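You operate a simulated robot arm through the tools that you are given. There is no shell and no other tool. Be economical: measure what you need, move in short steps, check, and stop when the job is done.

You are at the controls of a simulated robot arm. One attempt, no reset.

TASK
Fetch the cream sachet and set it on the white plate. Open the purple drawer, take the yellow spring on the top of table t7 and put it away in the inside of the purple drawer and shut the drawer again. Take the green spring and leave it on top of the pink block. The order is free.

It is judged by the outcome, as a careful person would: the job done as asked, and still so three seconds after it is handed in. It fails if anything else is knocked over, pushed out of place, dropped, spilled or broken.

THE ROBOT
A 7-joint arm with a two-finger parallel gripper on a trunk, on a base that drives. Base frame: it is fixed to the floor where the robot stands at the start and does not move with it; the origin is under the middle of the robot, x ahead of it, y to its left, z up. Units: mm, rad, N and s.
Its first joint turns from -2.897 to 2.897 rad. Places, roughly: cream sachet [5000, 0, 1000]; green spring [1500, 7500, 750]; inside of the purple drawer [700, 2000, 600]; pink block [1750, 7750, 750]; purple drawer [700, 2000, 600]; white plate [5250, 0, 1000]; yellow spring [4250, 7750, 750]. Payload 1.57 kg.
The TCP is the grasp point between the finger pads, 30 mm short of the fingertips. In the tool frame z runs along the fingers and y along their closing line. Largest opening 80 mm; finger width 17, thickness 12; the body of the gripper, 40 by 82 mm, starts 80 mm behind the TCP.
Orientation is told as [roll, pitch, yaw] about the base's x, y, z axes, in that order, counted from this pose: with the fingers straight down and closing along the base's y, the tool's x points along the base's -x, its y along +y and its z along -z.

THE INTERFACE
- The arm moves only by the tool apply_moves. Its arguments are lists of equal length, an entry for each row: "gripper": the opening, from 0 (shut) to 1 (fully open); "slide": the shift along the tool's x, y, z in units of 50 mm (1.0 is 50 mm), a list of three; "rotation": the turn, a rotation vector about the tool's x, y, z in units of 6 degrees (1.0 is 6 degrees), a list of three. In form: {"gripper": [gripper, ...], "slide": [[dx, dy, dz], ...], "rotation": [[ax, ay, az], ...]}. A call has 1 to 20 rows; each row shifts and turns the commanded pose from where the row before left it, along the tool's axes as they then stand. A call with a number of a shift or a turn outside -1 to 1 is refused whole. A row lasts 0.2 s, in which the tool goes at most 50 mm and 0.15 rad; a call with a longer step from one row to the next is refused whole, and so is a gripper value outside its range. Where a pose cannot be reached the arm comes as near as it can. A force on the tool above 40 N (or 10 N above the force at the start of the call, whichever is more), or a blocked arm, ends the call early, and 0.2 s more pass. Each finger travels about 153 mm/s and halts on what it meets, pressing with about 39 N; the grip force reading is that of the motor and also rises with nothing between the fingers. The clock runs only during rows and for 0.2 s after the last one: add rows that do not move to give the fingers time. The reply holds the time, the measured pose of the TCP, the force on the tool along the base axes, the opening and the grip force, in the units named above and with some noise, with the torque about the TCP (base axes, N m) and any sound that the robot's microphone picked up.
- Cameras (640 x 400 px; columns grow to the right, rows downward): "scene" is now at [-23.5, 209.7, 1411.5]; the picture's right is [0.07, -1.00, 0.00], its down [-0.15, -0.01, -0.99] and it looks along [0.99, 0.07, -0.15] (base axes); focal length 248 px, centre (320, 200). "wrist" rides on the gripper at [72, -7, -122] in the tool frame; the picture's right is [0.09, 1.00, 0.00], its down [-0.84, 0.08, -0.54] and it looks along [-0.54, 0.05, 0.84] (tool axes); focal length 238 px, centre (320, 200). There is no depth. A picture from a camera that has moved, and an enlarged one, comes with that camera's place and axes in the base frame and with its lens. The place of the scene camera against the robot may be out by one fixed shift of up to 25 mm in any direction.
- get_image(camera): a new picture of that camera. No time passes.
- drive_base(legs): drives the robot by 1 to 6 legs, each [ahead, left, turn to the left] in mm, mm and rad, along the robot's own axes; the way and the turn of a leg run together, so that a leg with both is an arc; at most 1500 mm and 3.142 rad a leg. The arm and the cameras ride along, it lands a little off, and it stops where it bumps. It gives what a move gives.
- pan_tilt(pan, tilt): turns the head with the scene camera to pan (to the left, within 2.496 rad either way) and tilt (down, from -0.506 to 1.204), counted from straight ahead of the robot. It gives what a move gives.
- zoom(camera, box): a new picture of the part [left, top, right, bottom] of that camera's present view, enlarged. No time passes.
- hand_in(): hands the job in; it is judged then, once.

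Go step by step. Nothing tells you exact positions but the pictures and the camera data: compare them with the known pose of the tool, close in by small moves and look again before you grip or let go. The budget is 165 turns and 128 pictures, counting those below and the enlarged ones. Unless the task says otherwise, let go and move clear before handing in, and close with one line.

The tools are called after ">>>" as a command line: name --argument value ..., lists and objects as JSON in quotes. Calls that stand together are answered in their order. apply_moves: Moves the arm, as the interface text tells. Its arguments: {"type":"object","properties":{"gripper":{"type":"array","items":{"type":"number"}},"slide":{"type":"array","items":{"type":"array","items":{"type":"number"}}},"rotation":{"type":"array","items":{"type":"array","items":{"type":"number"}}}},"required":["gripper","slide","rotation"]} The other tools are called the same way: drive_base (legs) drives the base; pan_tilt (pan, tilt) turns the head that bears the scene camera; get_image (camera) takes a picture; zoom (camera, box) takes an enlarged picture of a part of a camera's view; hand_in () hands the job in.

At the start:

```text
time_s: 0.0
ee_pos: [521.0, 152.5, 1199.8]
ee_rot: [0.0, 0.0, 0.001]
ft_force: [-0.4, 0.7, 0.7]
moment: [-0.01, -0.02, 0.01]
opening: 80.1
grasp_force: 0.1
robot x, y, heading: [-1.7, 2.5, 0.001]
head pan, tilt: [0.07, 0.155]
```

scene: 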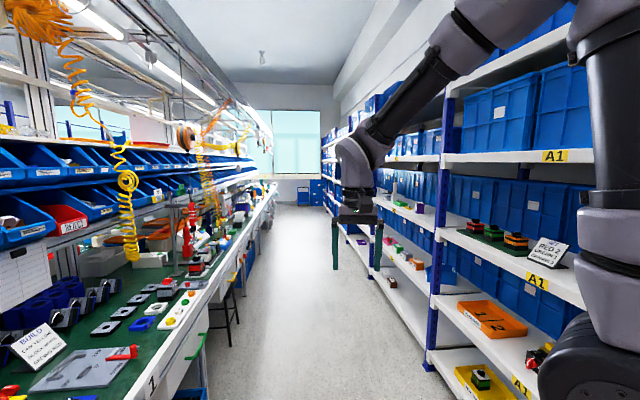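
wrist: 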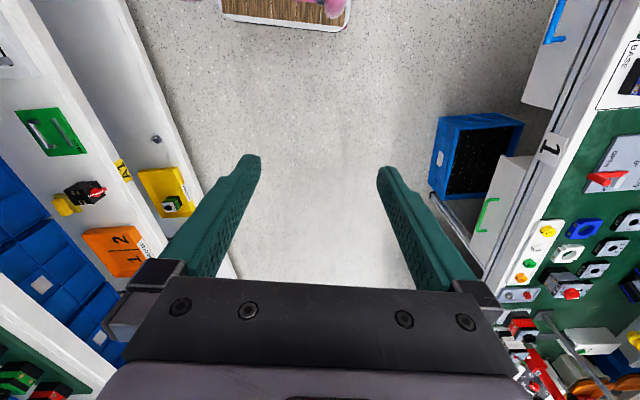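

I see an aisle between a bench on the left and shelves on the right. First I look around with the head to learn the layout.

>>> pan_tilt --pan 1.3 --tilt 0.4

>>> get_image --camera "scene"

>>> pan_tilt --pan 2.45 --tilt 0.3

>>> get_image --camera "scene"

>>> pan_tilt --pan -2.2 --tilt 0.3

>>> get_image --camera "scene"

```text
time_s: 1.4
ee_pos: [521.9, 153.2, 1198.5]
ee_rot: [0.001, 0.001, -0.001]
ft_force: [-0.7, -0.1, -0.7]
moment: [-0.01, 0.02, -0.02]
opening: 80.2
grasp_force: 0.1
robot x, y, heading: [-0.5, -0.5, -0.002]
head pan, tilt: [1.3, 0.4]
```

```text
125 pictures are left
camera scene: at [-91.2, 292.5, 1388.8], right [0.96, -0.27, 0.0], down [-0.1, -0.37, -0.92], along [0.25, 0.89, -0.39], focal length 248 px, centre (320, 200)
```

scene: 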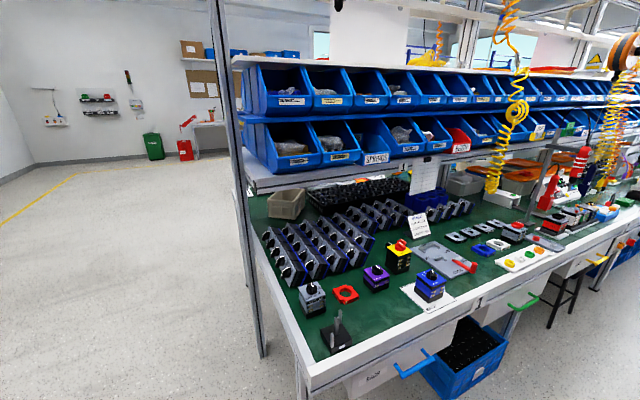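

```text
time_s: 2.8
ee_pos: [522.7, 152.2, 1199.4]
ee_rot: [-0.001, 0.0, 0.0]
ft_force: [0.4, 0.1, 1.0]
moment: [0.0, 0.0, 0.0]
opening: 80.1
grasp_force: 0.1
robot x, y, heading: [-0.0, -1.5, -0.001]
head pan, tilt: [2.45, 0.3]
```

```text
124 pictures are left
camera scene: at [-187.9, 262.9, 1398.0], right [0.64, 0.77, 0.0], down [0.23, -0.19, -0.96], along [-0.74, 0.61, -0.3], focal length 248 px, centre (320, 200)
```

scene: 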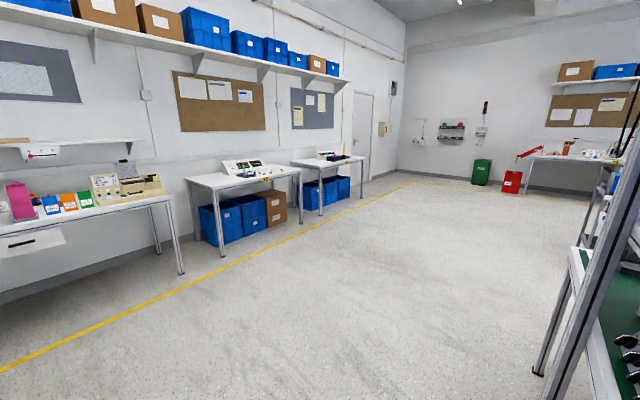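

```text
time_s: 6.5
ee_pos: [522.9, 150.9, 1199.2]
ee_rot: [0.001, -0.001, -0.001]
ft_force: [-0.6, -0.3, 0.2]
moment: [0.03, 0.03, -0.01]
opening: 80.1
grasp_force: 0.1
robot x, y, heading: [-2.7, 1.5, 0.001]
head pan, tilt: [-2.201, 0.3]
```

```text
123 pictures are left
camera scene: at [-171.0, 127.8, 1398.0], right [-0.81, 0.59, 0.0], down [0.17, 0.24, -0.96], along [-0.56, -0.77, -0.3], focal length 248 px, centre (320, 200)
```

scene: 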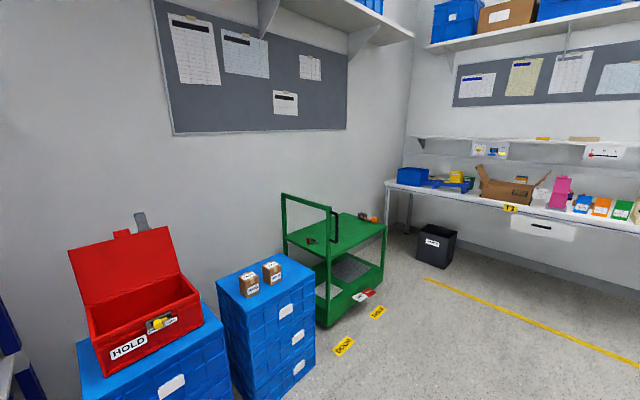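

The bench front runs at about +0.15 rad to x, and the shelves on the right run parallel, so the sachet should be on the right shelf near x=5000. I turn along the aisle and drive part of the way.

>>> pan_tilt --pan -0.3 --tilt 0.3

>>> drive_base --legs '[[0, 0, 0.15], [1300, 0, 0], [1200, 0, 0]]'

>>> get_image --camera "scene"

```text
time_s: 8.4
ee_pos: [523.2, 151.8, 1198.8]
ee_rot: [-0.001, 0.0, 0.0]
ft_force: [0.7, 0.3, -0.4]
moment: [0.03, 0.0, 0.0]
opening: 80.0
grasp_force: 0.1
robot x, y, heading: [0.0, -1.9, 0.005]
head pan, tilt: [-0.3, 0.3]
```

```text
time_s: 21.4
ee_pos: [2992.1, 639.8, 1199.2]
ee_rot: [-0.001, 0.0, 0.174]
ft_force: [0.4, 0.4, 0.0]
moment: [-0.02, -0.02, 0.0]
opening: 80.0
grasp_force: 0.1
robot x, y, heading: [2501.9, 395.7, 0.175]
head pan, tilt: [-0.3, 0.3]
```

```text
122 pictures are left
camera scene: at [2449.2, 570.3, 1398.0], right [-0.12, -0.99, 0.0], down [-0.29, 0.04, -0.96], along [0.95, -0.12, -0.3], focal length 248 px, centre (320, 200)
```

scene: 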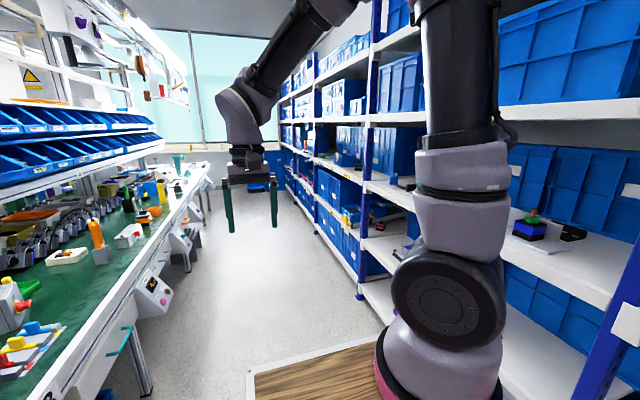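

The aisle continues as expected; I go on to about x=4750 and look to the right with the head.

>>> drive_base --legs '[[1150, 0, 0], [1150, 0, -0.02]]'

>>> pan_tilt --pan -1.2 --tilt 0.45

>>> get_image --camera "scene"

```text
time_s: 32.5
ee_pos: [5198.1, 1073.2, 1198.8]
ee_rot: [-0.001, 0.0, 0.204]
ft_force: [-0.1, 0.1, 0.4]
moment: [0.03, 0.03, 0.02]
opening: 80.2
grasp_force: 0.0
robot x, y, heading: [4716.5, 817.5, 0.201]
head pan, tilt: [-0.3, 0.3]
```

```text
time_s: 33.7
ee_pos: [5197.5, 1073.7, 1198.4]
ee_rot: [0.0, 0.0, 0.205]
ft_force: [0.2, -0.9, 0.6]
moment: [-0.01, 0.01, 0.01]
opening: 80.2
grasp_force: 0.0
robot x, y, heading: [4716.4, 821.5, 0.203]
head pan, tilt: [-1.201, 0.45]
```

```text
121 pictures are left
camera scene: at [4614.6, 920.6, 1384.1], right [-0.84, -0.54, 0.0], down [-0.24, 0.37, -0.9], along [0.49, -0.76, -0.44], focal length 248 px, centre (320, 200)
```

scene: 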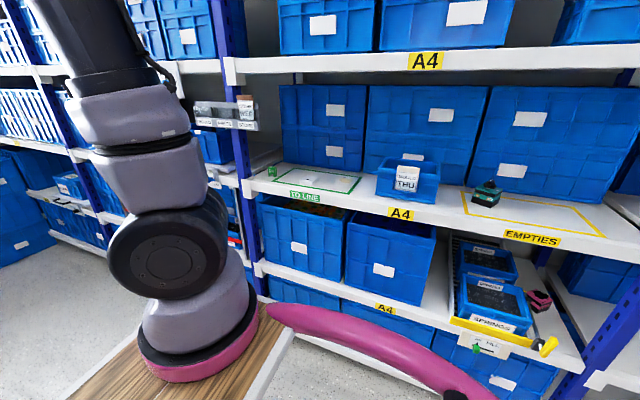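

I see bay A4 with a "THU" bin and a "TO LINE" outline at the right tier, but no plate yet. I zoom in.

>>> zoom --camera "scene" --box '[240, 140, 560, 340]'

>>> pan_tilt --pan -0.3 --tilt 0.3

>>> get_image --camera "scene"

>>> pan_tilt --pan 0.9 --tilt 0.4

>>> get_image --camera "scene"

```text
2.00 times, centred on (400, 240) of scene
camera zoom: at [4614.6, 920.6, 1384.1], right [-0.84, -0.54, 0.0], down [-0.24, 0.37, -0.9], along [0.49, -0.76, -0.44], focal length 497 px, centre (160, 120)
```

zoom: 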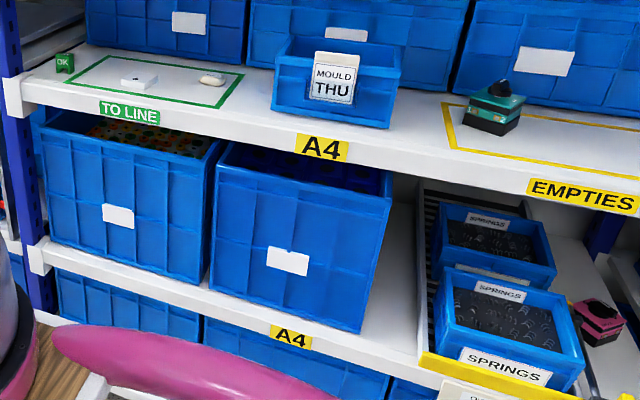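

```text
time_s: 34.9
ee_pos: [5198.7, 1073.2, 1198.0]
ee_rot: [0.0, -0.001, 0.204]
ft_force: [-0.3, -1.1, 0.5]
moment: [0.02, 0.02, -0.01]
opening: 79.8
grasp_force: 0.0
robot x, y, heading: [4717.3, 818.7, 0.208]
head pan, tilt: [-0.3, 0.3]
```

```text
119 pictures are left
camera scene: at [4657.6, 988.7, 1398.0], right [-0.1, -1.0, 0.0], down [-0.29, 0.03, -0.96], along [0.95, -0.09, -0.3], focal length 248 px, centre (320, 200)
```

scene: 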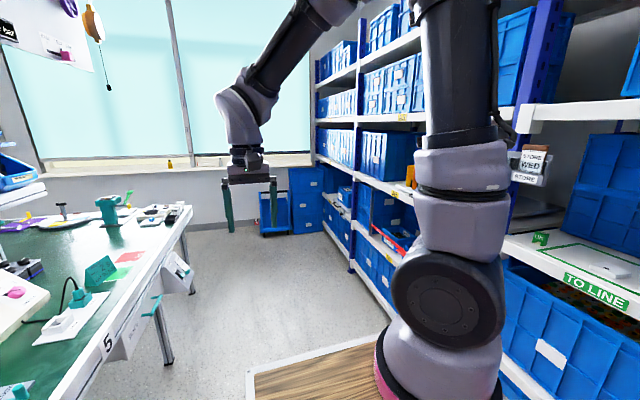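

```text
time_s: 36.3
ee_pos: [5198.7, 1072.8, 1197.2]
ee_rot: [0.0, -0.001, 0.205]
ft_force: [0.2, -1.1, 0.1]
moment: [0.03, 0.0, 0.04]
opening: 80.2
grasp_force: 0.0
robot x, y, heading: [4719.9, 818.7, 0.203]
head pan, tilt: [0.901, 0.4]
```

```text
118 pictures are left
camera scene: at [4606.4, 1080.4, 1388.7], right [0.89, -0.45, 0.0], down [-0.18, -0.35, -0.92], along [0.41, 0.82, -0.39], focal length 248 px, centre (320, 200)
```

scene: 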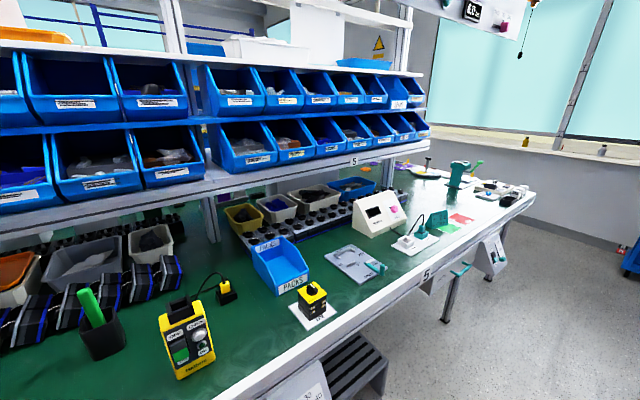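

The zoom shows a small white square plate and a cream sachet inside the "TO LINE" outline, at about (5213, 78) and (5085, -20). I'll swing the arm to the right within the aisle, then look with the wrist camera.

>>> apply_moves --gripper '[1, 1, 1, 1, 1, 1, 1, 1, 1, 1, 1, 1, 1, 1, 1, 1, 1, 1, 1]' --slide '[[-0.217, -0.874, 0], [-0.217, -0.874, 0], [-0.217, -0.874, 0], [-0.217, -0.874, 0], [-0.217, -0.874, 0], [-0.217, -0.874, 0], [-0.217, -0.874, 0], [-0.217, -0.874, 0], [-0.217, -0.874, 0], [-0.217, -0.874, 0], [-0.217, -0.874, 0], [-0.217, -0.874, 0], [-0.217, -0.874, 0], [-0.217, -0.874, 0], [-0.217, -0.874, 0], [-0.217, -0.874, 0], [-0.217, -0.874, 0], [-0.217, -0.874, 0], [-0.217, -0.874, 0]]' --rotation '[[0, 0, 0.79], [0, 0, 0.79], [0, 0, 0.79], [0, 0, 0.79], [0, 0, 0.79], [0, 0, 0.79], [0, 0, 0.79], [0, 0, 0.79], [0, 0, 0.79], [0, 0, 0.79], [0, 0, 0.79], [0, 0, 0.79], [0, 0, 0.79], [0, 0, 0.79], [0, 0, 0.79], [0, 0, 0.79], [0, 0, 0.79], [0, 0, 0.79], [0, 0, 0.79]]'

>>> get_image --camera "wrist"

>>> pan_tilt --pan -1.4 --tilt 0.45

>>> get_image --camera "scene"

```text
time_s: 40.3
ee_pos: [4972.3, 338.3, 1198.5]
ee_rot: [-0.001, 0.002, -1.367]
ft_force: [0.7, 1.1, 1.2]
moment: [0.01, 0.04, 0.01]
opening: 80.0
grasp_force: 0.1
robot x, y, heading: [4716.2, 820.8, 0.203]
head pan, tilt: [0.901, 0.4]
```

```text
117 pictures are left
camera wrist: at [4950.6, 407.9, 1319.9], right [0.96, 0.29, 0.0], down [0.24, -0.8, 0.54], along [0.16, -0.52, -0.84], focal length 238 px, centre (320, 200)
```

wrist: 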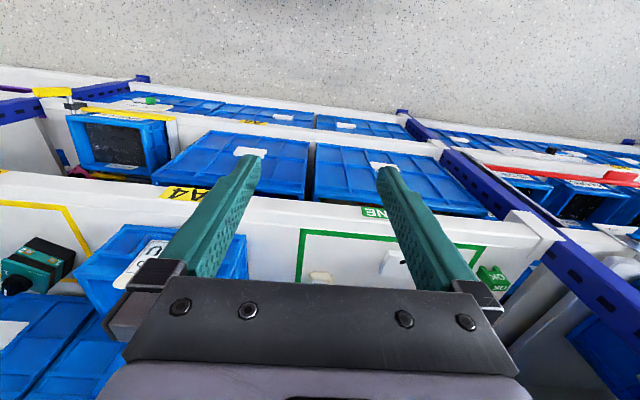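

```text
time_s: 42.4
ee_pos: [4971.9, 338.8, 1197.6]
ee_rot: [0.0, -0.001, -1.367]
ft_force: [0.0, 0.0, 0.0]
moment: [0.02, 0.0, -0.01]
opening: 79.9
grasp_force: 0.1
robot x, y, heading: [4717.9, 819.0, 0.206]
head pan, tilt: [-1.4, 0.45]
```

```text
116 pictures are left
camera scene: at [4598.4, 912.1, 1384.1], right [-0.93, -0.37, 0.0], down [-0.16, 0.41, -0.9], along [0.33, -0.84, -0.44], focal length 248 px, centre (320, 200)
```

scene: 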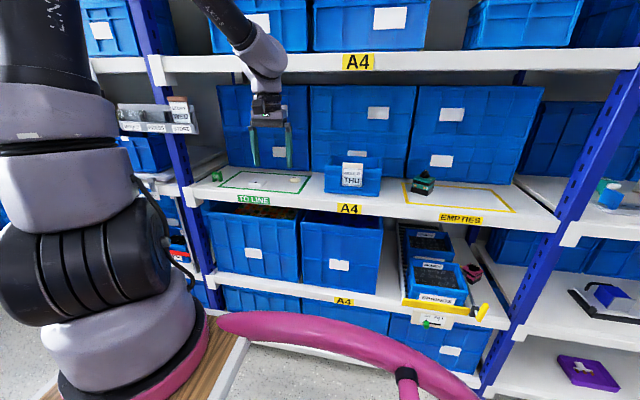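

Both cameras agree: sachet about (5082, -10), plate about (5211, 83), shelf z about 970 and shelf edge near y 180. I drive the base alongside, staying in the aisle.

>>> drive_base --legs '[[323, -128, -0.06]]'

>>> get_image --camera "wrist"

>>> get_image --camera "scene"

```text
time_s: 44.6
ee_pos: [5234.7, 273.3, 1201.6]
ee_rot: [0.014, -0.006, -1.496]
ft_force: [0.6, 0.1, -0.2]
moment: [-0.01, 0.0, -0.02]
opening: 80.2
grasp_force: 0.1
robot x, y, heading: [5037.4, 753.8, 0.146]
head pan, tilt: [-1.4, 0.45]
stopped in leg 1: the robot was blocked; the commanded pose is now the measured one
```

```text
115 pictures are left
camera wrist: at [5221.8, 344.1, 1323.3], right [0.99, 0.17, 0.01], down [0.13, -0.83, 0.55], along [0.1, -0.54, -0.84], focal length 238 px, centre (320, 200)
```

wrist: 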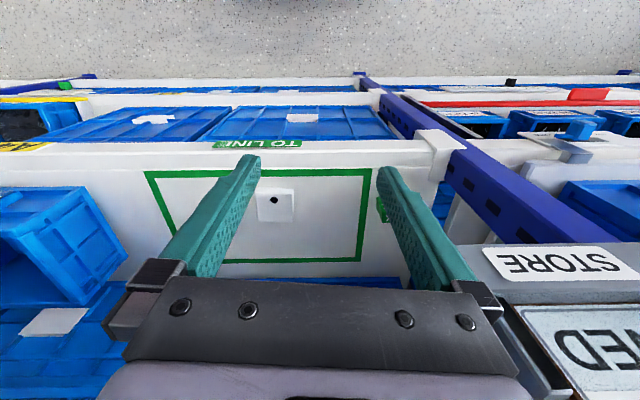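

```text
114 pictures are left
camera scene: at [4922.7, 857.4, 1383.6], right [-0.95, -0.31, 0.0], down [-0.13, 0.41, -0.9], along [0.28, -0.86, -0.43], focal length 248 px, centre (320, 200)
```

scene: 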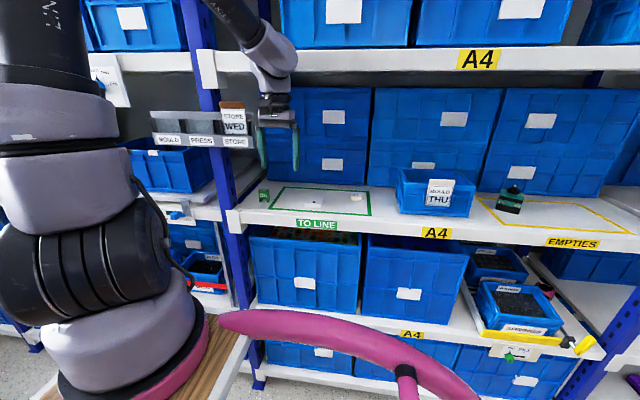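

The move stopped as the hand touched the "STORE/WED" sign holder on the post. I back off to the left and toward the aisle, and lower a little.

>>> apply_moves --gripper '[1, 1, 1, 1]' --slide '[[0.1, -0.5, 0], [0.3, -0.8, 0], [0.3, -0.8, 0], [0, -0.8, 0]]' --rotation '[[0, 0, 0], [0, 0, 0], [0, 0, 0], [0, 0, 0]]'

>>> zoom --camera "scene" --box '[140, 60, 400, 223]'

>>> get_image --camera "wrist"

```text
time_s: 45.6
ee_pos: [5087.7, 285.2, 1199.5]
ee_rot: [0.011, 0.004, -1.492]
ft_force: [0.1, 0.5, -0.7]
moment: [0.0, 0.01, 0.01]
opening: 79.8
grasp_force: 0.0
robot x, y, heading: [5036.0, 748.0, 0.143]
head pan, tilt: [-1.4, 0.45]
```

```text
2.45 times, centred on (270, 142) of scene
camera zoom: at [4923.8, 849.6, 1384.1], right [-0.95, -0.31, 0.0], down [-0.13, 0.41, -0.9], along [0.28, -0.86, -0.44], focal length 610 px, centre (443, 344)
```

zoom: 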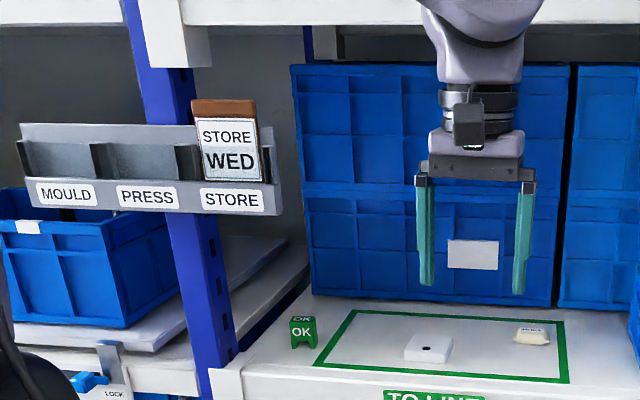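

```text
112 pictures are left
camera wrist: at [5073.5, 356.5, 1321.1], right [0.99, 0.17, 0.01], down [0.14, -0.83, 0.54], along [0.1, -0.53, -0.84], focal length 238 px, centre (320, 200)
```

wrist: 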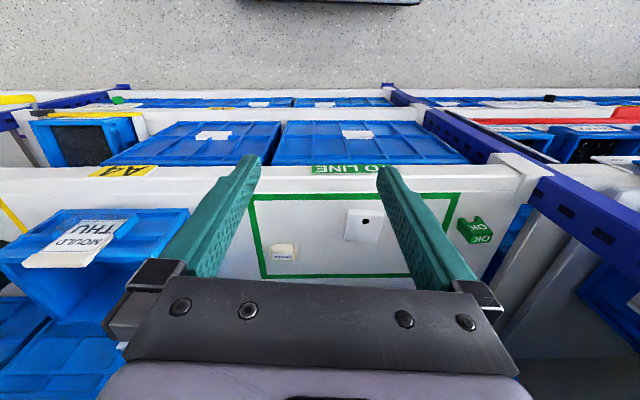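

The sign and objects stand undisturbed. Sachet about (5064, 8), plate about (5203, 101). I tilt the tool outward 30° so the wrist stays below the upper tier, and lower.

>>> apply_moves --gripper '[1, 1, 1, 1, 1, 1, 1]' --slide '[[0, 0, 0.6], [0, 0, 0.6], [0, 0, 0.5], [0, 0, 0.0], [0, 0, 0.0], [0, 0, 0], [0, 0, 0]]' --rotation '[[0, -1, 0], [0, -1, 0], [0, -1, 0], [0, -1, 0], [0, -1, 0], [0, 0, 0], [0, 0, 0]]'

>>> get_image --camera "wrist"

>>> get_image --camera "scene"

```text
time_s: 47.2
ee_pos: [5091.8, 279.9, 1110.4]
ee_rot: [0.012, -0.52, -1.499]
ft_force: [0.3, 0.2, -0.1]
moment: [-0.01, -0.04, 0.03]
opening: 80.1
grasp_force: 0.1
robot x, y, heading: [5035.1, 748.3, 0.142]
head pan, tilt: [-1.4, 0.45]
```

```text
111 pictures are left
camera wrist: at [5074.5, 402.9, 1182.5], right [0.99, 0.16, -0.03], down [0.1, -0.45, 0.89], along [0.12, -0.88, -0.46], focal length 238 px, centre (320, 200)
```

wrist: 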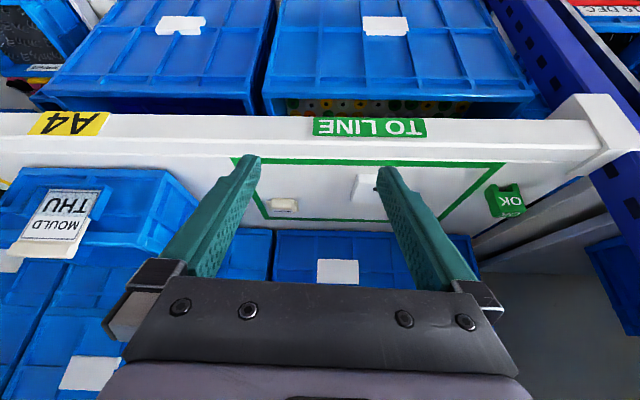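

```text
110 pictures are left
camera scene: at [4923.4, 849.5, 1384.1], right [-0.95, -0.31, 0.0], down [-0.13, 0.41, -0.9], along [0.28, -0.86, -0.44], focal length 248 px, centre (320, 200)
```

scene: 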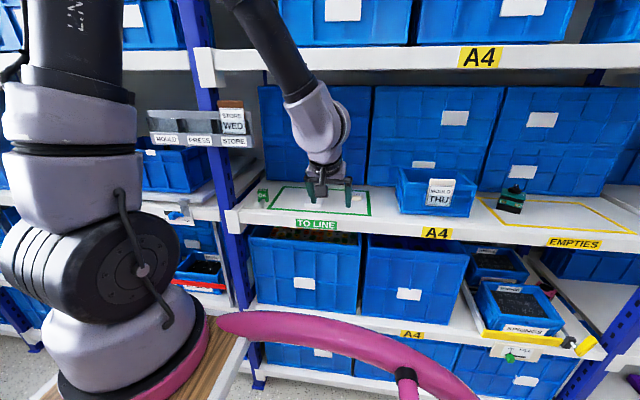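

The forearm comes down steeply, so extending further is safer under the upper tier. I shift the base 120 mm left, away from the shelf, before reaching in.

>>> drive_base --legs '[[0, 120, 0]]'

>>> zoom --camera "wrist" --box '[220, 80, 540, 280]'

```text
time_s: 48.5
ee_pos: [5074.3, 398.9, 1111.8]
ee_rot: [0.012, -0.518, -1.503]
ft_force: [-0.6, -0.2, -0.1]
moment: [0.03, -0.04, 0.01]
opening: 79.9
grasp_force: 0.0
robot x, y, heading: [5021.1, 869.0, 0.137]
head pan, tilt: [-1.4, 0.45]
```

```text
2.00 times, centred on (380, 180) of wrist
camera zoom: at [5056.8, 521.7, 1182.6], right [0.99, 0.15, -0.03], down [0.1, -0.45, 0.89], along [0.12, -0.88, -0.46], focal length 477 px, centre (200, 240)
```

zoom: 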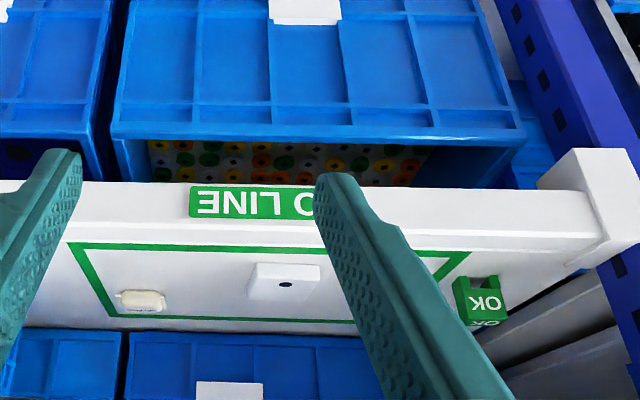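

By intersecting rays from three views I put the sachet near (5064, 14, 990). I reach in to stand off above it and look again.

>>> apply_moves --gripper '[1, 1, 1, 1, 1, 1, 1, 1]' --slide '[[-0.6, -0.07, 0.47], [-0.6, -0.07, 0.47], [-0.6, -0.07, 0.47], [-0.6, -0.07, 0.47], [-0.6, -0.07, 0.47], [-0.6, -0.07, 0.47], [-0.6, -0.07, 0.47], [0, 0, 0]]' --rotation '[[0, 0, 0], [0, 0, 0], [0, 0, 0], [0, 0, 0], [0, 0, 0], [0, 0, 0], [0, 0, 0], [0, 0, 0]]'

>>> get_image --camera "wrist"

>>> get_image --camera "scene"

```text
time_s: 50.2
ee_pos: [5070.5, 129.7, 1073.7]
ee_rot: [0.014, -0.52, -1.502]
ft_force: [0.0, 0.2, 0.8]
moment: [-0.03, 0.02, 0.01]
opening: 79.8
grasp_force: 0.0
robot x, y, heading: [5018.7, 867.1, 0.137]
head pan, tilt: [-1.4, 0.45]
```

```text
108 pictures are left
camera wrist: at [5053.1, 252.6, 1144.7], right [0.99, 0.15, -0.03], down [0.1, -0.45, 0.89], along [0.12, -0.88, -0.46], focal length 238 px, centre (320, 200)
```

wrist: 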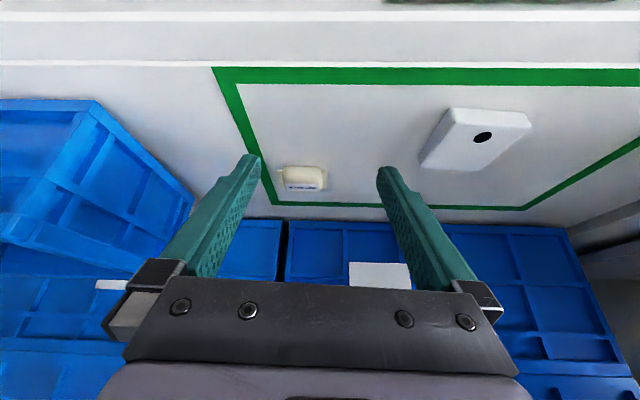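

```text
107 pictures are left
camera scene: at [4906.8, 968.7, 1384.1], right [-0.95, -0.31, 0.0], down [-0.13, 0.41, -0.9], along [0.28, -0.86, -0.44], focal length 248 px, centre (320, 200)
```

scene: 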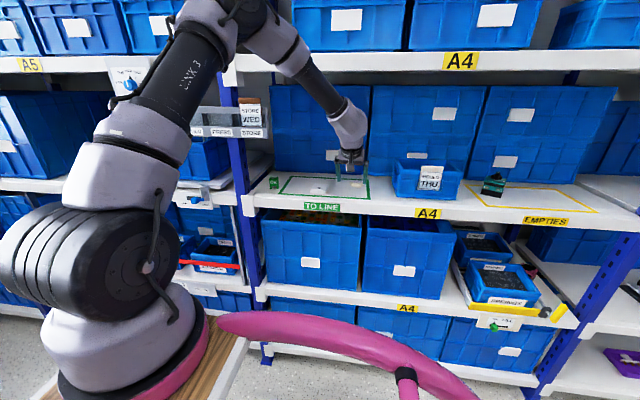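

Sachet now estimated (5066, 9, 990), plate (5216, 108). I move in, aligned above the sachet, and check before the last descent.

>>> apply_moves --gripper '[1, 1, 1, 1]' --slide '[[-0.76, -0.12, 0.4], [-0.76, -0.12, 0.4], [0, 0, 0.6], [0, 0, 0]]' --rotation '[[0, 0, 0], [0, 0, 0], [0, 0, 0], [0, 0, 0]]'

>>> get_image --camera "wrist"

>>> zoom --camera "scene" --box '[240, 100, 440, 225]'

```text
time_s: 51.2
ee_pos: [5066.1, 29.7, 1050.1]
ee_rot: [0.012, -0.521, -1.501]
ft_force: [-0.1, -0.2, 0.4]
moment: [0.01, 0.02, 0.0]
opening: 80.0
grasp_force: 0.0
robot x, y, heading: [5020.0, 871.9, 0.141]
head pan, tilt: [-1.4, 0.45]
```

```text
106 pictures are left
camera wrist: at [5049.7, 152.8, 1120.7], right [0.99, 0.15, -0.03], down [0.1, -0.45, 0.89], along [0.12, -0.88, -0.46], focal length 238 px, centre (320, 200)
```

wrist: 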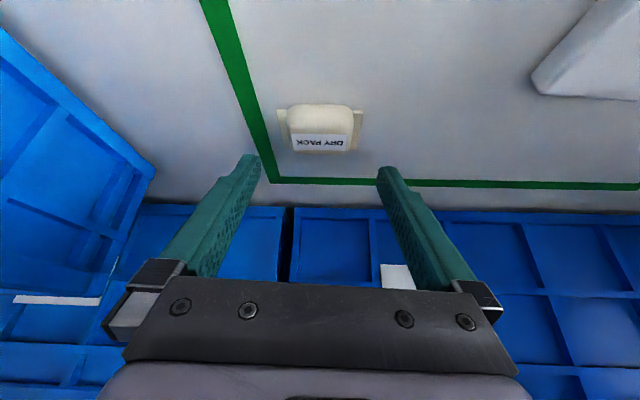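

```text
3.20 times, centred on (340, 162) of scene
camera zoom: at [4906.8, 968.7, 1384.1], right [-0.95, -0.31, 0.0], down [-0.13, 0.41, -0.9], along [0.28, -0.86, -0.44], focal length 795 px, centre (256, 320)
```

zoom: 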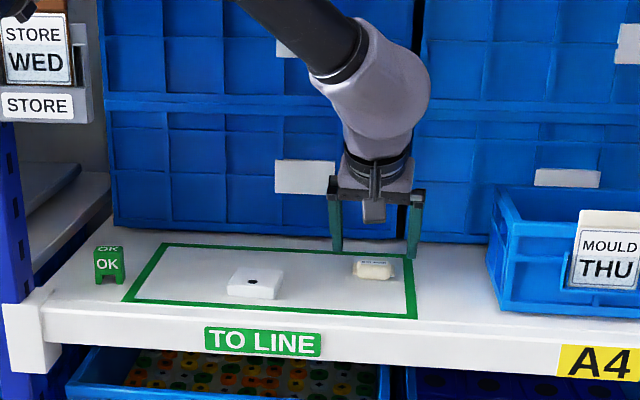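

The sachet ("DRY PACK") sits centred between the fingers, about 65 mm wide with flanges. I go straight down in small steps.

>>> apply_moves --gripper '[1, 1, 1]' --slide '[[0.14, 0, 0.31], [0.14, 0, 0.31], [0, 0, 0]]' --rotation '[[0, 0, 0], [0, 0, 0], [0, 0, 0]]'

>>> get_image --camera "wrist"

>>> zoom --camera "scene" --box '[290, 140, 410, 215]'

```text
time_s: 51.9
ee_pos: [5064.5, 27.0, 1030.3]
ee_rot: [0.007, -0.534, -1.496]
ft_force: [2.0, 8.7, 12.4]
moment: [0.13, 0.49, -0.38]
opening: 78.4
grasp_force: 0.0
robot x, y, heading: [5022.4, 867.6, 0.138]
head pan, tilt: [-1.4, 0.45]
stopped in row 3: the force on the tool passed its limit at 55 N (the readings are from after the stop); the commanded pose is now the measured one
```

```text
104 pictures are left
camera wrist: at [5047.9, 150.2, 1099.4], right [0.99, 0.15, -0.04], down [0.11, -0.44, 0.89], along [0.12, -0.89, -0.45], focal length 238 px, centre (320, 200)
```

wrist: 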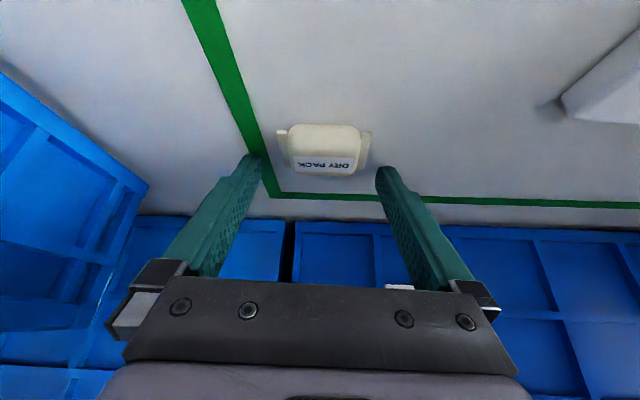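

```text
5.33 times, centred on (350, 178) of scene
camera zoom: at [4906.9, 969.6, 1384.0], right [-0.95, -0.31, 0.0], down [-0.13, 0.41, -0.9], along [0.28, -0.86, -0.43], focal length 1325 px, centre (160, 320)
```

zoom: 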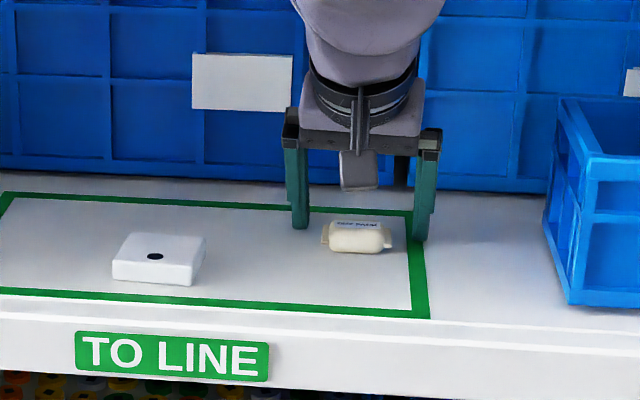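

The fingertips touched the shelf: the surface is at about z=1000, so the sachet is at about (5063, 42, 1012), nearer than I had it. I lift slightly and draw back so the fingers straddle it.

>>> apply_moves --gripper '[1, 1, 1, 1]' --slide '[[-0.1, 0.04, -0.17], [0.25, 0.0, -0.14], [0.25, 0, -0.14], [0, 0, 0]]' --rotation '[[0, 0, 0], [0, 0, 0], [0, 0, 0], [0, 0, 0]]'

>>> get_image --camera "wrist"

>>> zoom --camera "scene" --box '[290, 140, 410, 215]'

```text
time_s: 52.9
ee_pos: [5064.5, 55.2, 1038.6]
ee_rot: [0.006, -0.531, -1.497]
ft_force: [-0.4, 0.8, -0.4]
moment: [-0.01, 0.01, 0.01]
opening: 79.8
grasp_force: 0.1
robot x, y, heading: [5019.3, 867.0, 0.141]
head pan, tilt: [-1.4, 0.45]
```

```text
102 pictures are left
camera wrist: at [5047.2, 179.2, 1107.6], right [0.99, 0.15, -0.04], down [0.11, -0.44, 0.89], along [0.12, -0.89, -0.45], focal length 238 px, centre (320, 200)
```

wrist: 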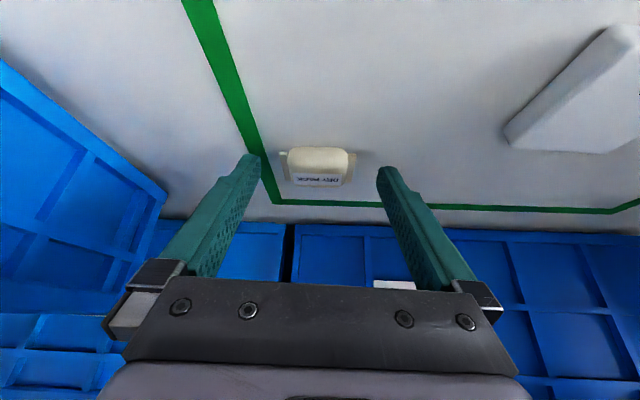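

```text
5.33 times, centred on (350, 178) of scene
camera zoom: at [4906.8, 968.6, 1384.1], right [-0.95, -0.31, 0.0], down [-0.13, 0.41, -0.9], along [0.28, -0.86, -0.44], focal length 1325 px, centre (160, 320)
```

zoom: 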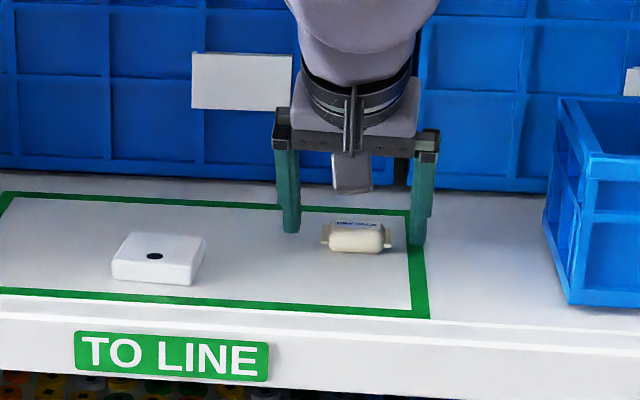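

The fingers now straddle the sachet well. I lower a few millimetres and close.

>>> apply_moves --gripper '[1, 0.5, 0.3, 0.3, 0.3, 0.3]' --slide '[[0.06, 0, 0.06], [0, 0, 0], [0, 0, 0], [0, 0, 0], [0, 0, 0], [0, 0, 0]]' --rotation '[[0, 0, 0], [0, 0, 0], [0, 0, 0], [0, 0, 0], [0, 0, 0], [0, 0, 0]]'

>>> get_image --camera "wrist"

```text
time_s: 54.3
ee_pos: [5062.5, 56.3, 1033.6]
ee_rot: [0.004, -0.533, -1.497]
ft_force: [-0.9, -0.7, 1.0]
moment: [0.01, -0.02, 0.0]
opening: 49.8
grasp_force: 39.5
robot x, y, heading: [5017.2, 868.7, 0.141]
head pan, tilt: [-1.4, 0.45]
```

```text
100 pictures are left
camera wrist: at [5047.1, 179.8, 1102.7], right [0.99, 0.15, -0.04], down [0.11, -0.44, 0.89], along [0.12, -0.89, -0.45], focal length 238 px, centre (320, 200)
```

wrist: 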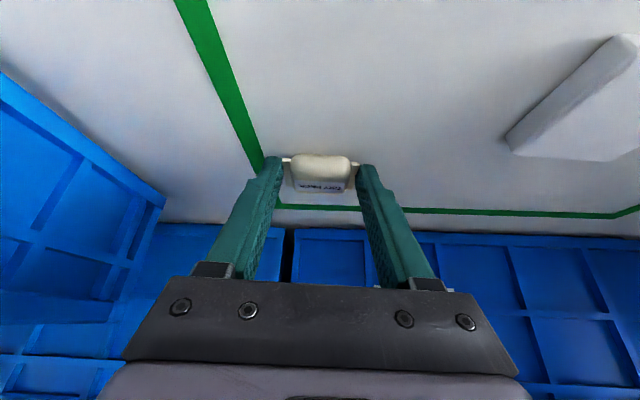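

Gripped at 49.8 mm. I lift 45 mm and look.

>>> apply_moves --gripper '[0.3, 0.3, 0.3]' --slide '[[-0.22, 0, -0.39], [-0.22, 0, -0.39], [0, 0, 0]]' --rotation '[[0, 0, 0], [0, 0, 0], [0, 0, 0]]'

>>> get_image --camera "wrist"

>>> zoom --camera "scene" --box '[260, 120, 420, 220]'

```text
time_s: 55.1
ee_pos: [5062.6, 57.9, 1078.9]
ee_rot: [0.006, -0.531, -1.5]
ft_force: [-0.3, 0.1, 0.4]
moment: [-0.01, 0.01, 0.01]
opening: 49.6
grasp_force: 39.5
robot x, y, heading: [5018.8, 868.3, 0.138]
head pan, tilt: [-1.4, 0.45]
```

```text
99 pictures are left
camera wrist: at [5047.0, 181.3, 1147.5], right [0.99, 0.15, -0.04], down [0.11, -0.44, 0.89], along [0.12, -0.89, -0.45], focal length 238 px, centre (320, 200)
```

wrist: 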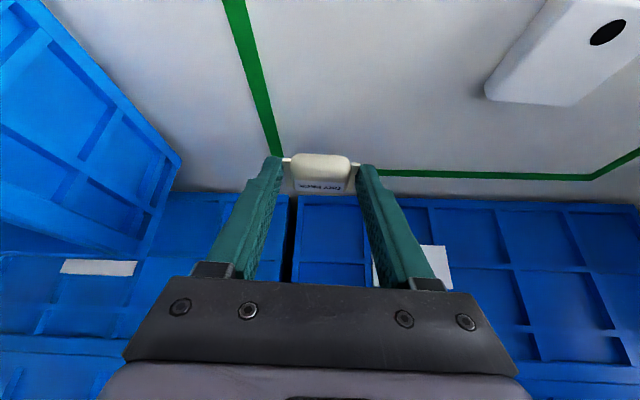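

```text
4.00 times, centred on (340, 170) of scene
camera zoom: at [4906.8, 968.6, 1384.1], right [-0.95, -0.31, 0.0], down [-0.13, 0.41, -0.9], along [0.28, -0.86, -0.44], focal length 994 px, centre (240, 320)
```

zoom: 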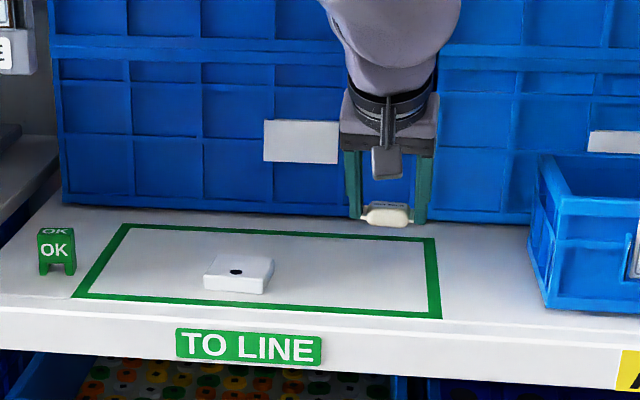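

The sachet is held level. The plate centre comes out at about (5192, 130), top near z 1018; I carry the sachet over it.

>>> apply_moves --gripper '[0.3, 0.3, 0.3, 0.3, 0.3]' --slide '[[0.33, 0.675, -0.194], [0.33, 0.675, -0.194], [0.33, 0.675, -0.194], [0.33, 0.675, -0.194], [0, 0, 0]]' --rotation '[[0, 0, 0], [0, 0, 0], [0, 0, 0], [0, 0, 0], [0, 0, 0]]'

>>> get_image --camera "wrist"

>>> zoom --camera "scene" --box '[240, 110, 400, 210]'

```text
time_s: 56.3
ee_pos: [5191.8, 144.1, 1077.7]
ee_rot: [0.005, -0.531, -1.496]
ft_force: [0.3, -0.6, -0.1]
moment: [0.03, 0.01, 0.0]
opening: 49.5
grasp_force: 38.8
robot x, y, heading: [5019.3, 869.6, 0.141]
head pan, tilt: [-1.4, 0.45]
```

```text
97 pictures are left
camera wrist: at [5175.8, 267.9, 1146.8], right [0.99, 0.15, -0.04], down [0.11, -0.44, 0.89], along [0.12, -0.89, -0.45], focal length 238 px, centre (320, 200)
```

wrist: 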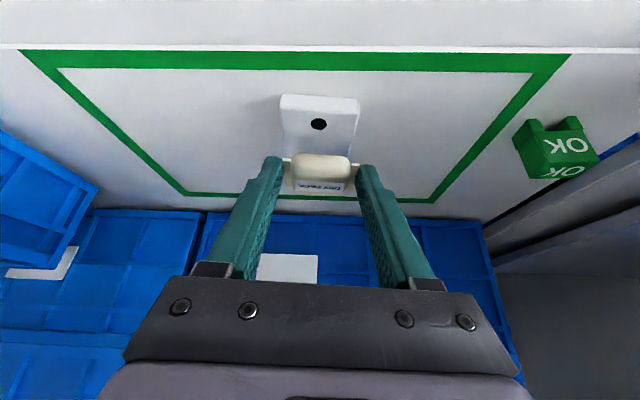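

```text
4.00 times, centred on (320, 160) of scene
camera zoom: at [4906.8, 968.7, 1384.1], right [-0.95, -0.31, 0.0], down [-0.13, 0.41, -0.9], along [0.28, -0.86, -0.44], focal length 994 px, centre (320, 360)
```

zoom: 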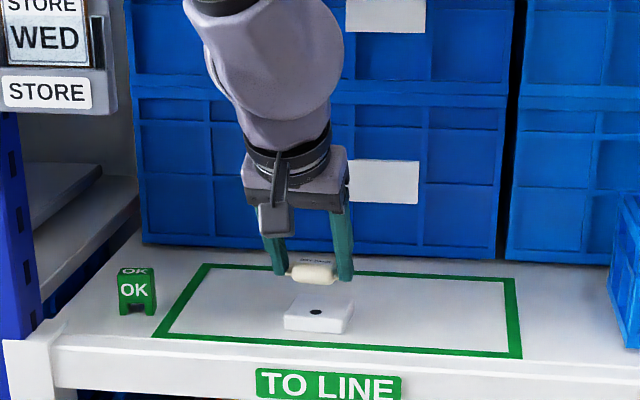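

Lined up over the plate. I lower in small steps, watching the force.

>>> apply_moves --gripper '[0.3, 0.3, 0.3]' --slide '[[0.15, -0.02, 0.15], [0.12, 0, 0.15], [0, 0, 0]]' --rotation '[[0, 0, 0], [0, 0, 0], [0, 0, 0]]'

>>> zoom --camera "scene" --box '[280, 150, 360, 200]'

>>> get_image --camera "wrist"

```text
time_s: 57.1
ee_pos: [5192.6, 147.2, 1057.4]
ee_rot: [0.006, -0.533, -1.499]
ft_force: [0.3, -0.1, 0.3]
moment: [0.0, -0.02, 0.0]
opening: 49.6
grasp_force: 39.0
robot x, y, heading: [5020.1, 869.8, 0.137]
head pan, tilt: [-1.4, 0.45]
```

```text
8.00 times, centred on (320, 175) of scene
camera zoom: at [4906.8, 968.7, 1384.1], right [-0.95, -0.31, 0.0], down [-0.13, 0.41, -0.9], along [0.28, -0.86, -0.44], focal length 1988 px, centre (320, 400)
```

zoom: 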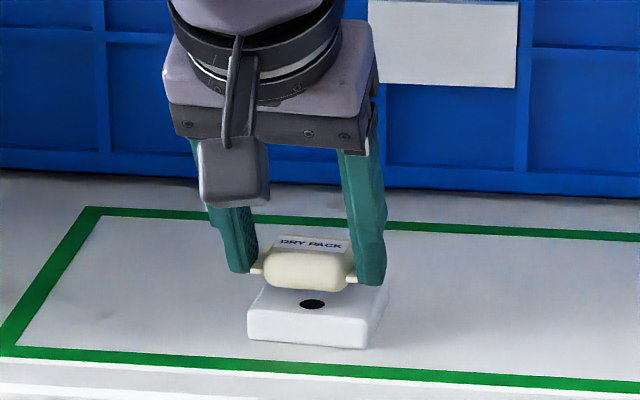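

```text
94 pictures are left
camera wrist: at [5174.8, 271.2, 1127.3], right [0.99, 0.15, -0.04], down [0.11, -0.44, 0.89], along [0.12, -0.89, -0.45], focal length 238 px, centre (320, 200)
```

wrist: 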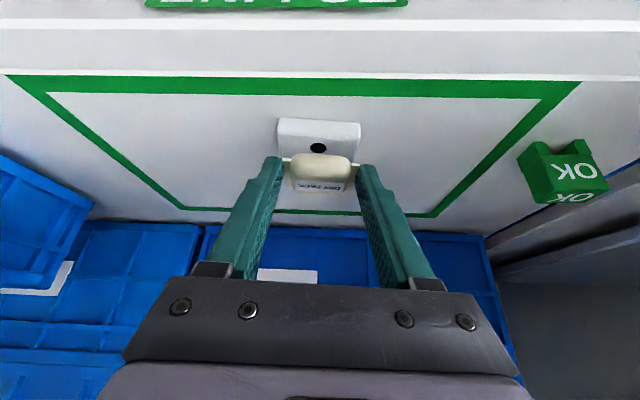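

The sachet is just above the plate; I shift it a few millimetres toward the plate's middle and creep down.

>>> apply_moves --gripper '[0.3, 0.3, 0.3, 0.3]' --slide '[[0.14, -0.03, -0.05], [0.02, 0, 0.035], [0.02, 0, 0.035], [0, 0, 0]]' --rotation '[[0, 0, 0], [0, 0, 0], [0, 0, 0], [0, 0, 0]]'

>>> zoom --camera "scene" --box '[280, 150, 360, 200]'

```text
time_s: 58.1
ee_pos: [5191.2, 154.9, 1052.2]
ee_rot: [0.005, -0.532, -1.499]
ft_force: [0.3, -0.6, 0.1]
moment: [-0.01, -0.03, 0.02]
opening: 49.5
grasp_force: 39.3
robot x, y, heading: [5020.7, 869.0, 0.137]
head pan, tilt: [-1.4, 0.45]
```

```text
8.00 times, centred on (320, 175) of scene
camera zoom: at [4906.8, 968.7, 1384.1], right [-0.95, -0.31, 0.0], down [-0.13, 0.41, -0.9], along [0.28, -0.86, -0.44], focal length 1988 px, centre (320, 400)
```

zoom: 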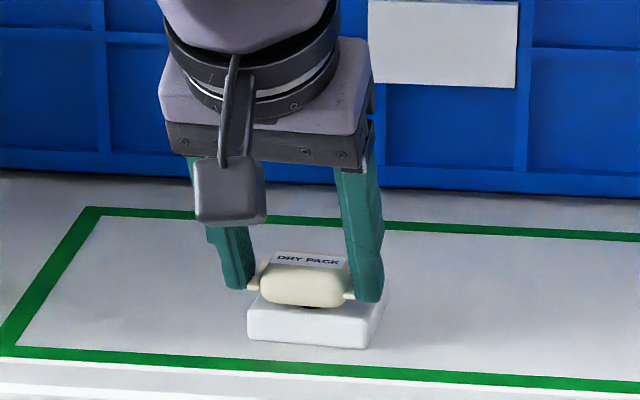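

>>> apply_moves --gripper '[0.3, 0.3, 0.3, 0.3]' --slide '[[0.02, -0.06, 0.035], [0.02, 0, 0.035], [0, 0, 0], [0, 0, 0]]' --rotation '[[0, 0, 0], [0, 0, 0], [0, 0, 0], [0, 0, 0]]'

>>> zoom --camera "scene" --box '[280, 150, 360, 200]'

```text
time_s: 59.1
ee_pos: [5187.4, 153.8, 1049.5]
ee_rot: [0.004, -0.533, -1.497]
ft_force: [-0.6, -1.0, 0.9]
moment: [-0.02, 0.01, -0.03]
opening: 49.5
grasp_force: 39.3
robot x, y, heading: [5022.1, 869.3, 0.14]
head pan, tilt: [-1.4, 0.45]
```

```text
8.00 times, centred on (320, 175) of scene
camera zoom: at [4906.8, 968.7, 1384.1], right [-0.95, -0.31, 0.0], down [-0.13, 0.41, -0.9], along [0.28, -0.86, -0.44], focal length 1988 px, centre (320, 400)
```

zoom: 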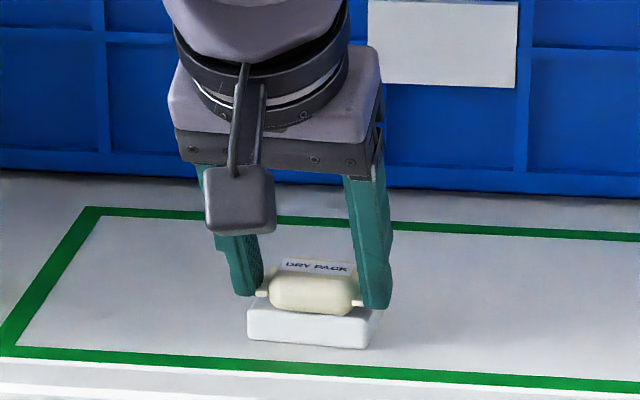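

>>> apply_moves --gripper '[0.3, 0.3, 0.3, 0.3]' --slide '[[0.01, 0, 0.017], [0.01, 0, 0.017], [0.01, 0, 0.017], [0, 0, 0]]' --rotation '[[0, 0, 0], [0, 0, 0], [0, 0, 0], [0, 0, 0]]'

>>> zoom --camera "scene" --box '[280, 150, 360, 200]'

>>> get_image --camera "wrist"

```text
time_s: 60.1
ee_pos: [5185.9, 153.6, 1048.1]
ee_rot: [0.004, -0.536, -1.5]
ft_force: [0.0, 3.1, 24.1]
moment: [-0.42, 0.21, -0.01]
opening: 49.7
grasp_force: 38.6
robot x, y, heading: [5021.8, 867.9, 0.139]
head pan, tilt: [-1.4, 0.45]
```

```text
8.00 times, centred on (320, 175) of scene
camera zoom: at [4906.6, 969.7, 1384.0], right [-0.95, -0.31, 0.0], down [-0.13, 0.41, -0.9], along [0.28, -0.86, -0.43], focal length 1988 px, centre (320, 400)
```

zoom: 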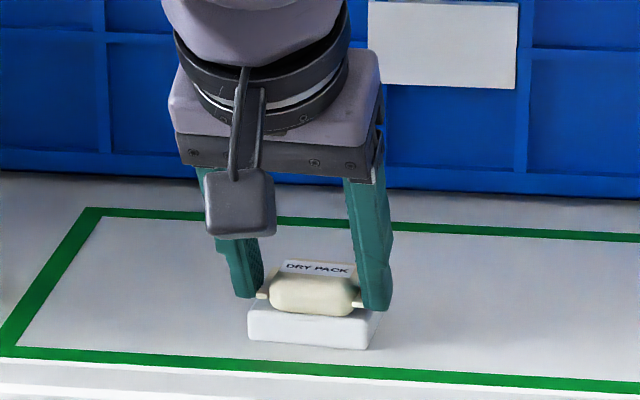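

```text
90 pictures are left
camera wrist: at [5170.3, 277.1, 1117.1], right [0.99, 0.15, -0.04], down [0.11, -0.44, 0.89], along [0.12, -0.89, -0.45], focal length 238 px, centre (320, 200)
```

wrist: 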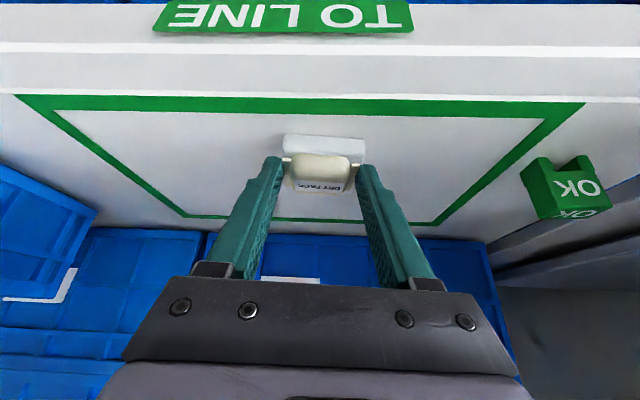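

It rests on the plate (24 N of contact). I ease up a millimetre and open.

>>> apply_moves --gripper '[0.3, 0.7, 0.95, 0.95, 0.95]' --slide '[[-0.01, 0, -0.02], [0, 0, 0], [0, 0, 0], [0, 0, 0], [0, 0, 0]]' --rotation '[[0, 0, 0], [0, 0, 0], [0, 0, 0], [0, 0, 0], [0, 0, 0]]'

>>> zoom --camera "scene" --box '[280, 150, 360, 200]'

```text
time_s: 61.3
ee_pos: [5186.3, 152.8, 1045.9]
ee_rot: [0.004, -0.534, -1.498]
ft_force: [-0.3, -0.7, -0.5]
moment: [0.01, -0.03, -0.02]
opening: 75.9
grasp_force: 0.0
robot x, y, heading: [5019.5, 867.0, 0.141]
head pan, tilt: [-1.4, 0.45]
```

```text
8.00 times, centred on (320, 175) of scene
camera zoom: at [4906.8, 968.7, 1384.1], right [-0.95, -0.31, 0.0], down [-0.13, 0.41, -0.9], along [0.28, -0.86, -0.44], focal length 1988 px, centre (320, 400)
```

zoom: 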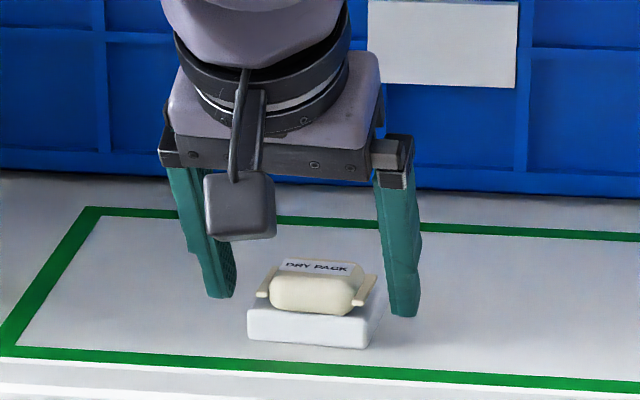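

The sachet lies on the plate. I raise the hand and pull back into the aisle.

>>> apply_moves --gripper '[0.95, 0.95, 0.95, 0.95, 0.95, 0.95, 0.95, 0.95, 0.95]' --slide '[[-0.3, 0, -0.5], [-0.3, 0, -0.5], [0.8, -0.1, -0.46], [0.8, -0.1, -0.46], [0.8, -0.1, -0.46], [0.8, -0.1, -0.46], [0.8, -0.1, -0.46], [0.8, -0.1, -0.46], [0, 0, 0]]' --rotation '[[0, 0, 0], [0, 0, 0], [0, 0, 0], [0, 0, 0], [0, 0, 0], [0, 0, 0], [0, 0, 0], [0, 0, 0], [0, 0, 0]]'

>>> zoom --camera "scene" --box '[200, 100, 440, 250]'

```text
time_s: 63.3
ee_pos: [5136.9, 422.0, 1101.7]
ee_rot: [0.007, -0.529, -1.498]
ft_force: [-0.4, -0.3, 0.0]
moment: [0.04, -0.02, 0.0]
opening: 75.9
grasp_force: 0.0
out of reach, approached as far as the arm can: row 8
robot x, y, heading: [5021.0, 865.9, 0.14]
head pan, tilt: [-1.4, 0.45]
```

```text
2.67 times, centred on (320, 175) of scene
camera zoom: at [4906.8, 968.6, 1384.1], right [-0.95, -0.31, 0.0], down [-0.13, 0.41, -0.9], along [0.28, -0.86, -0.44], focal length 663 px, centre (320, 267)
```

zoom: 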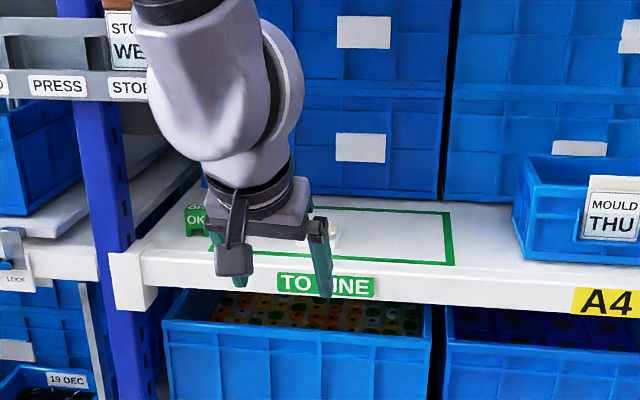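

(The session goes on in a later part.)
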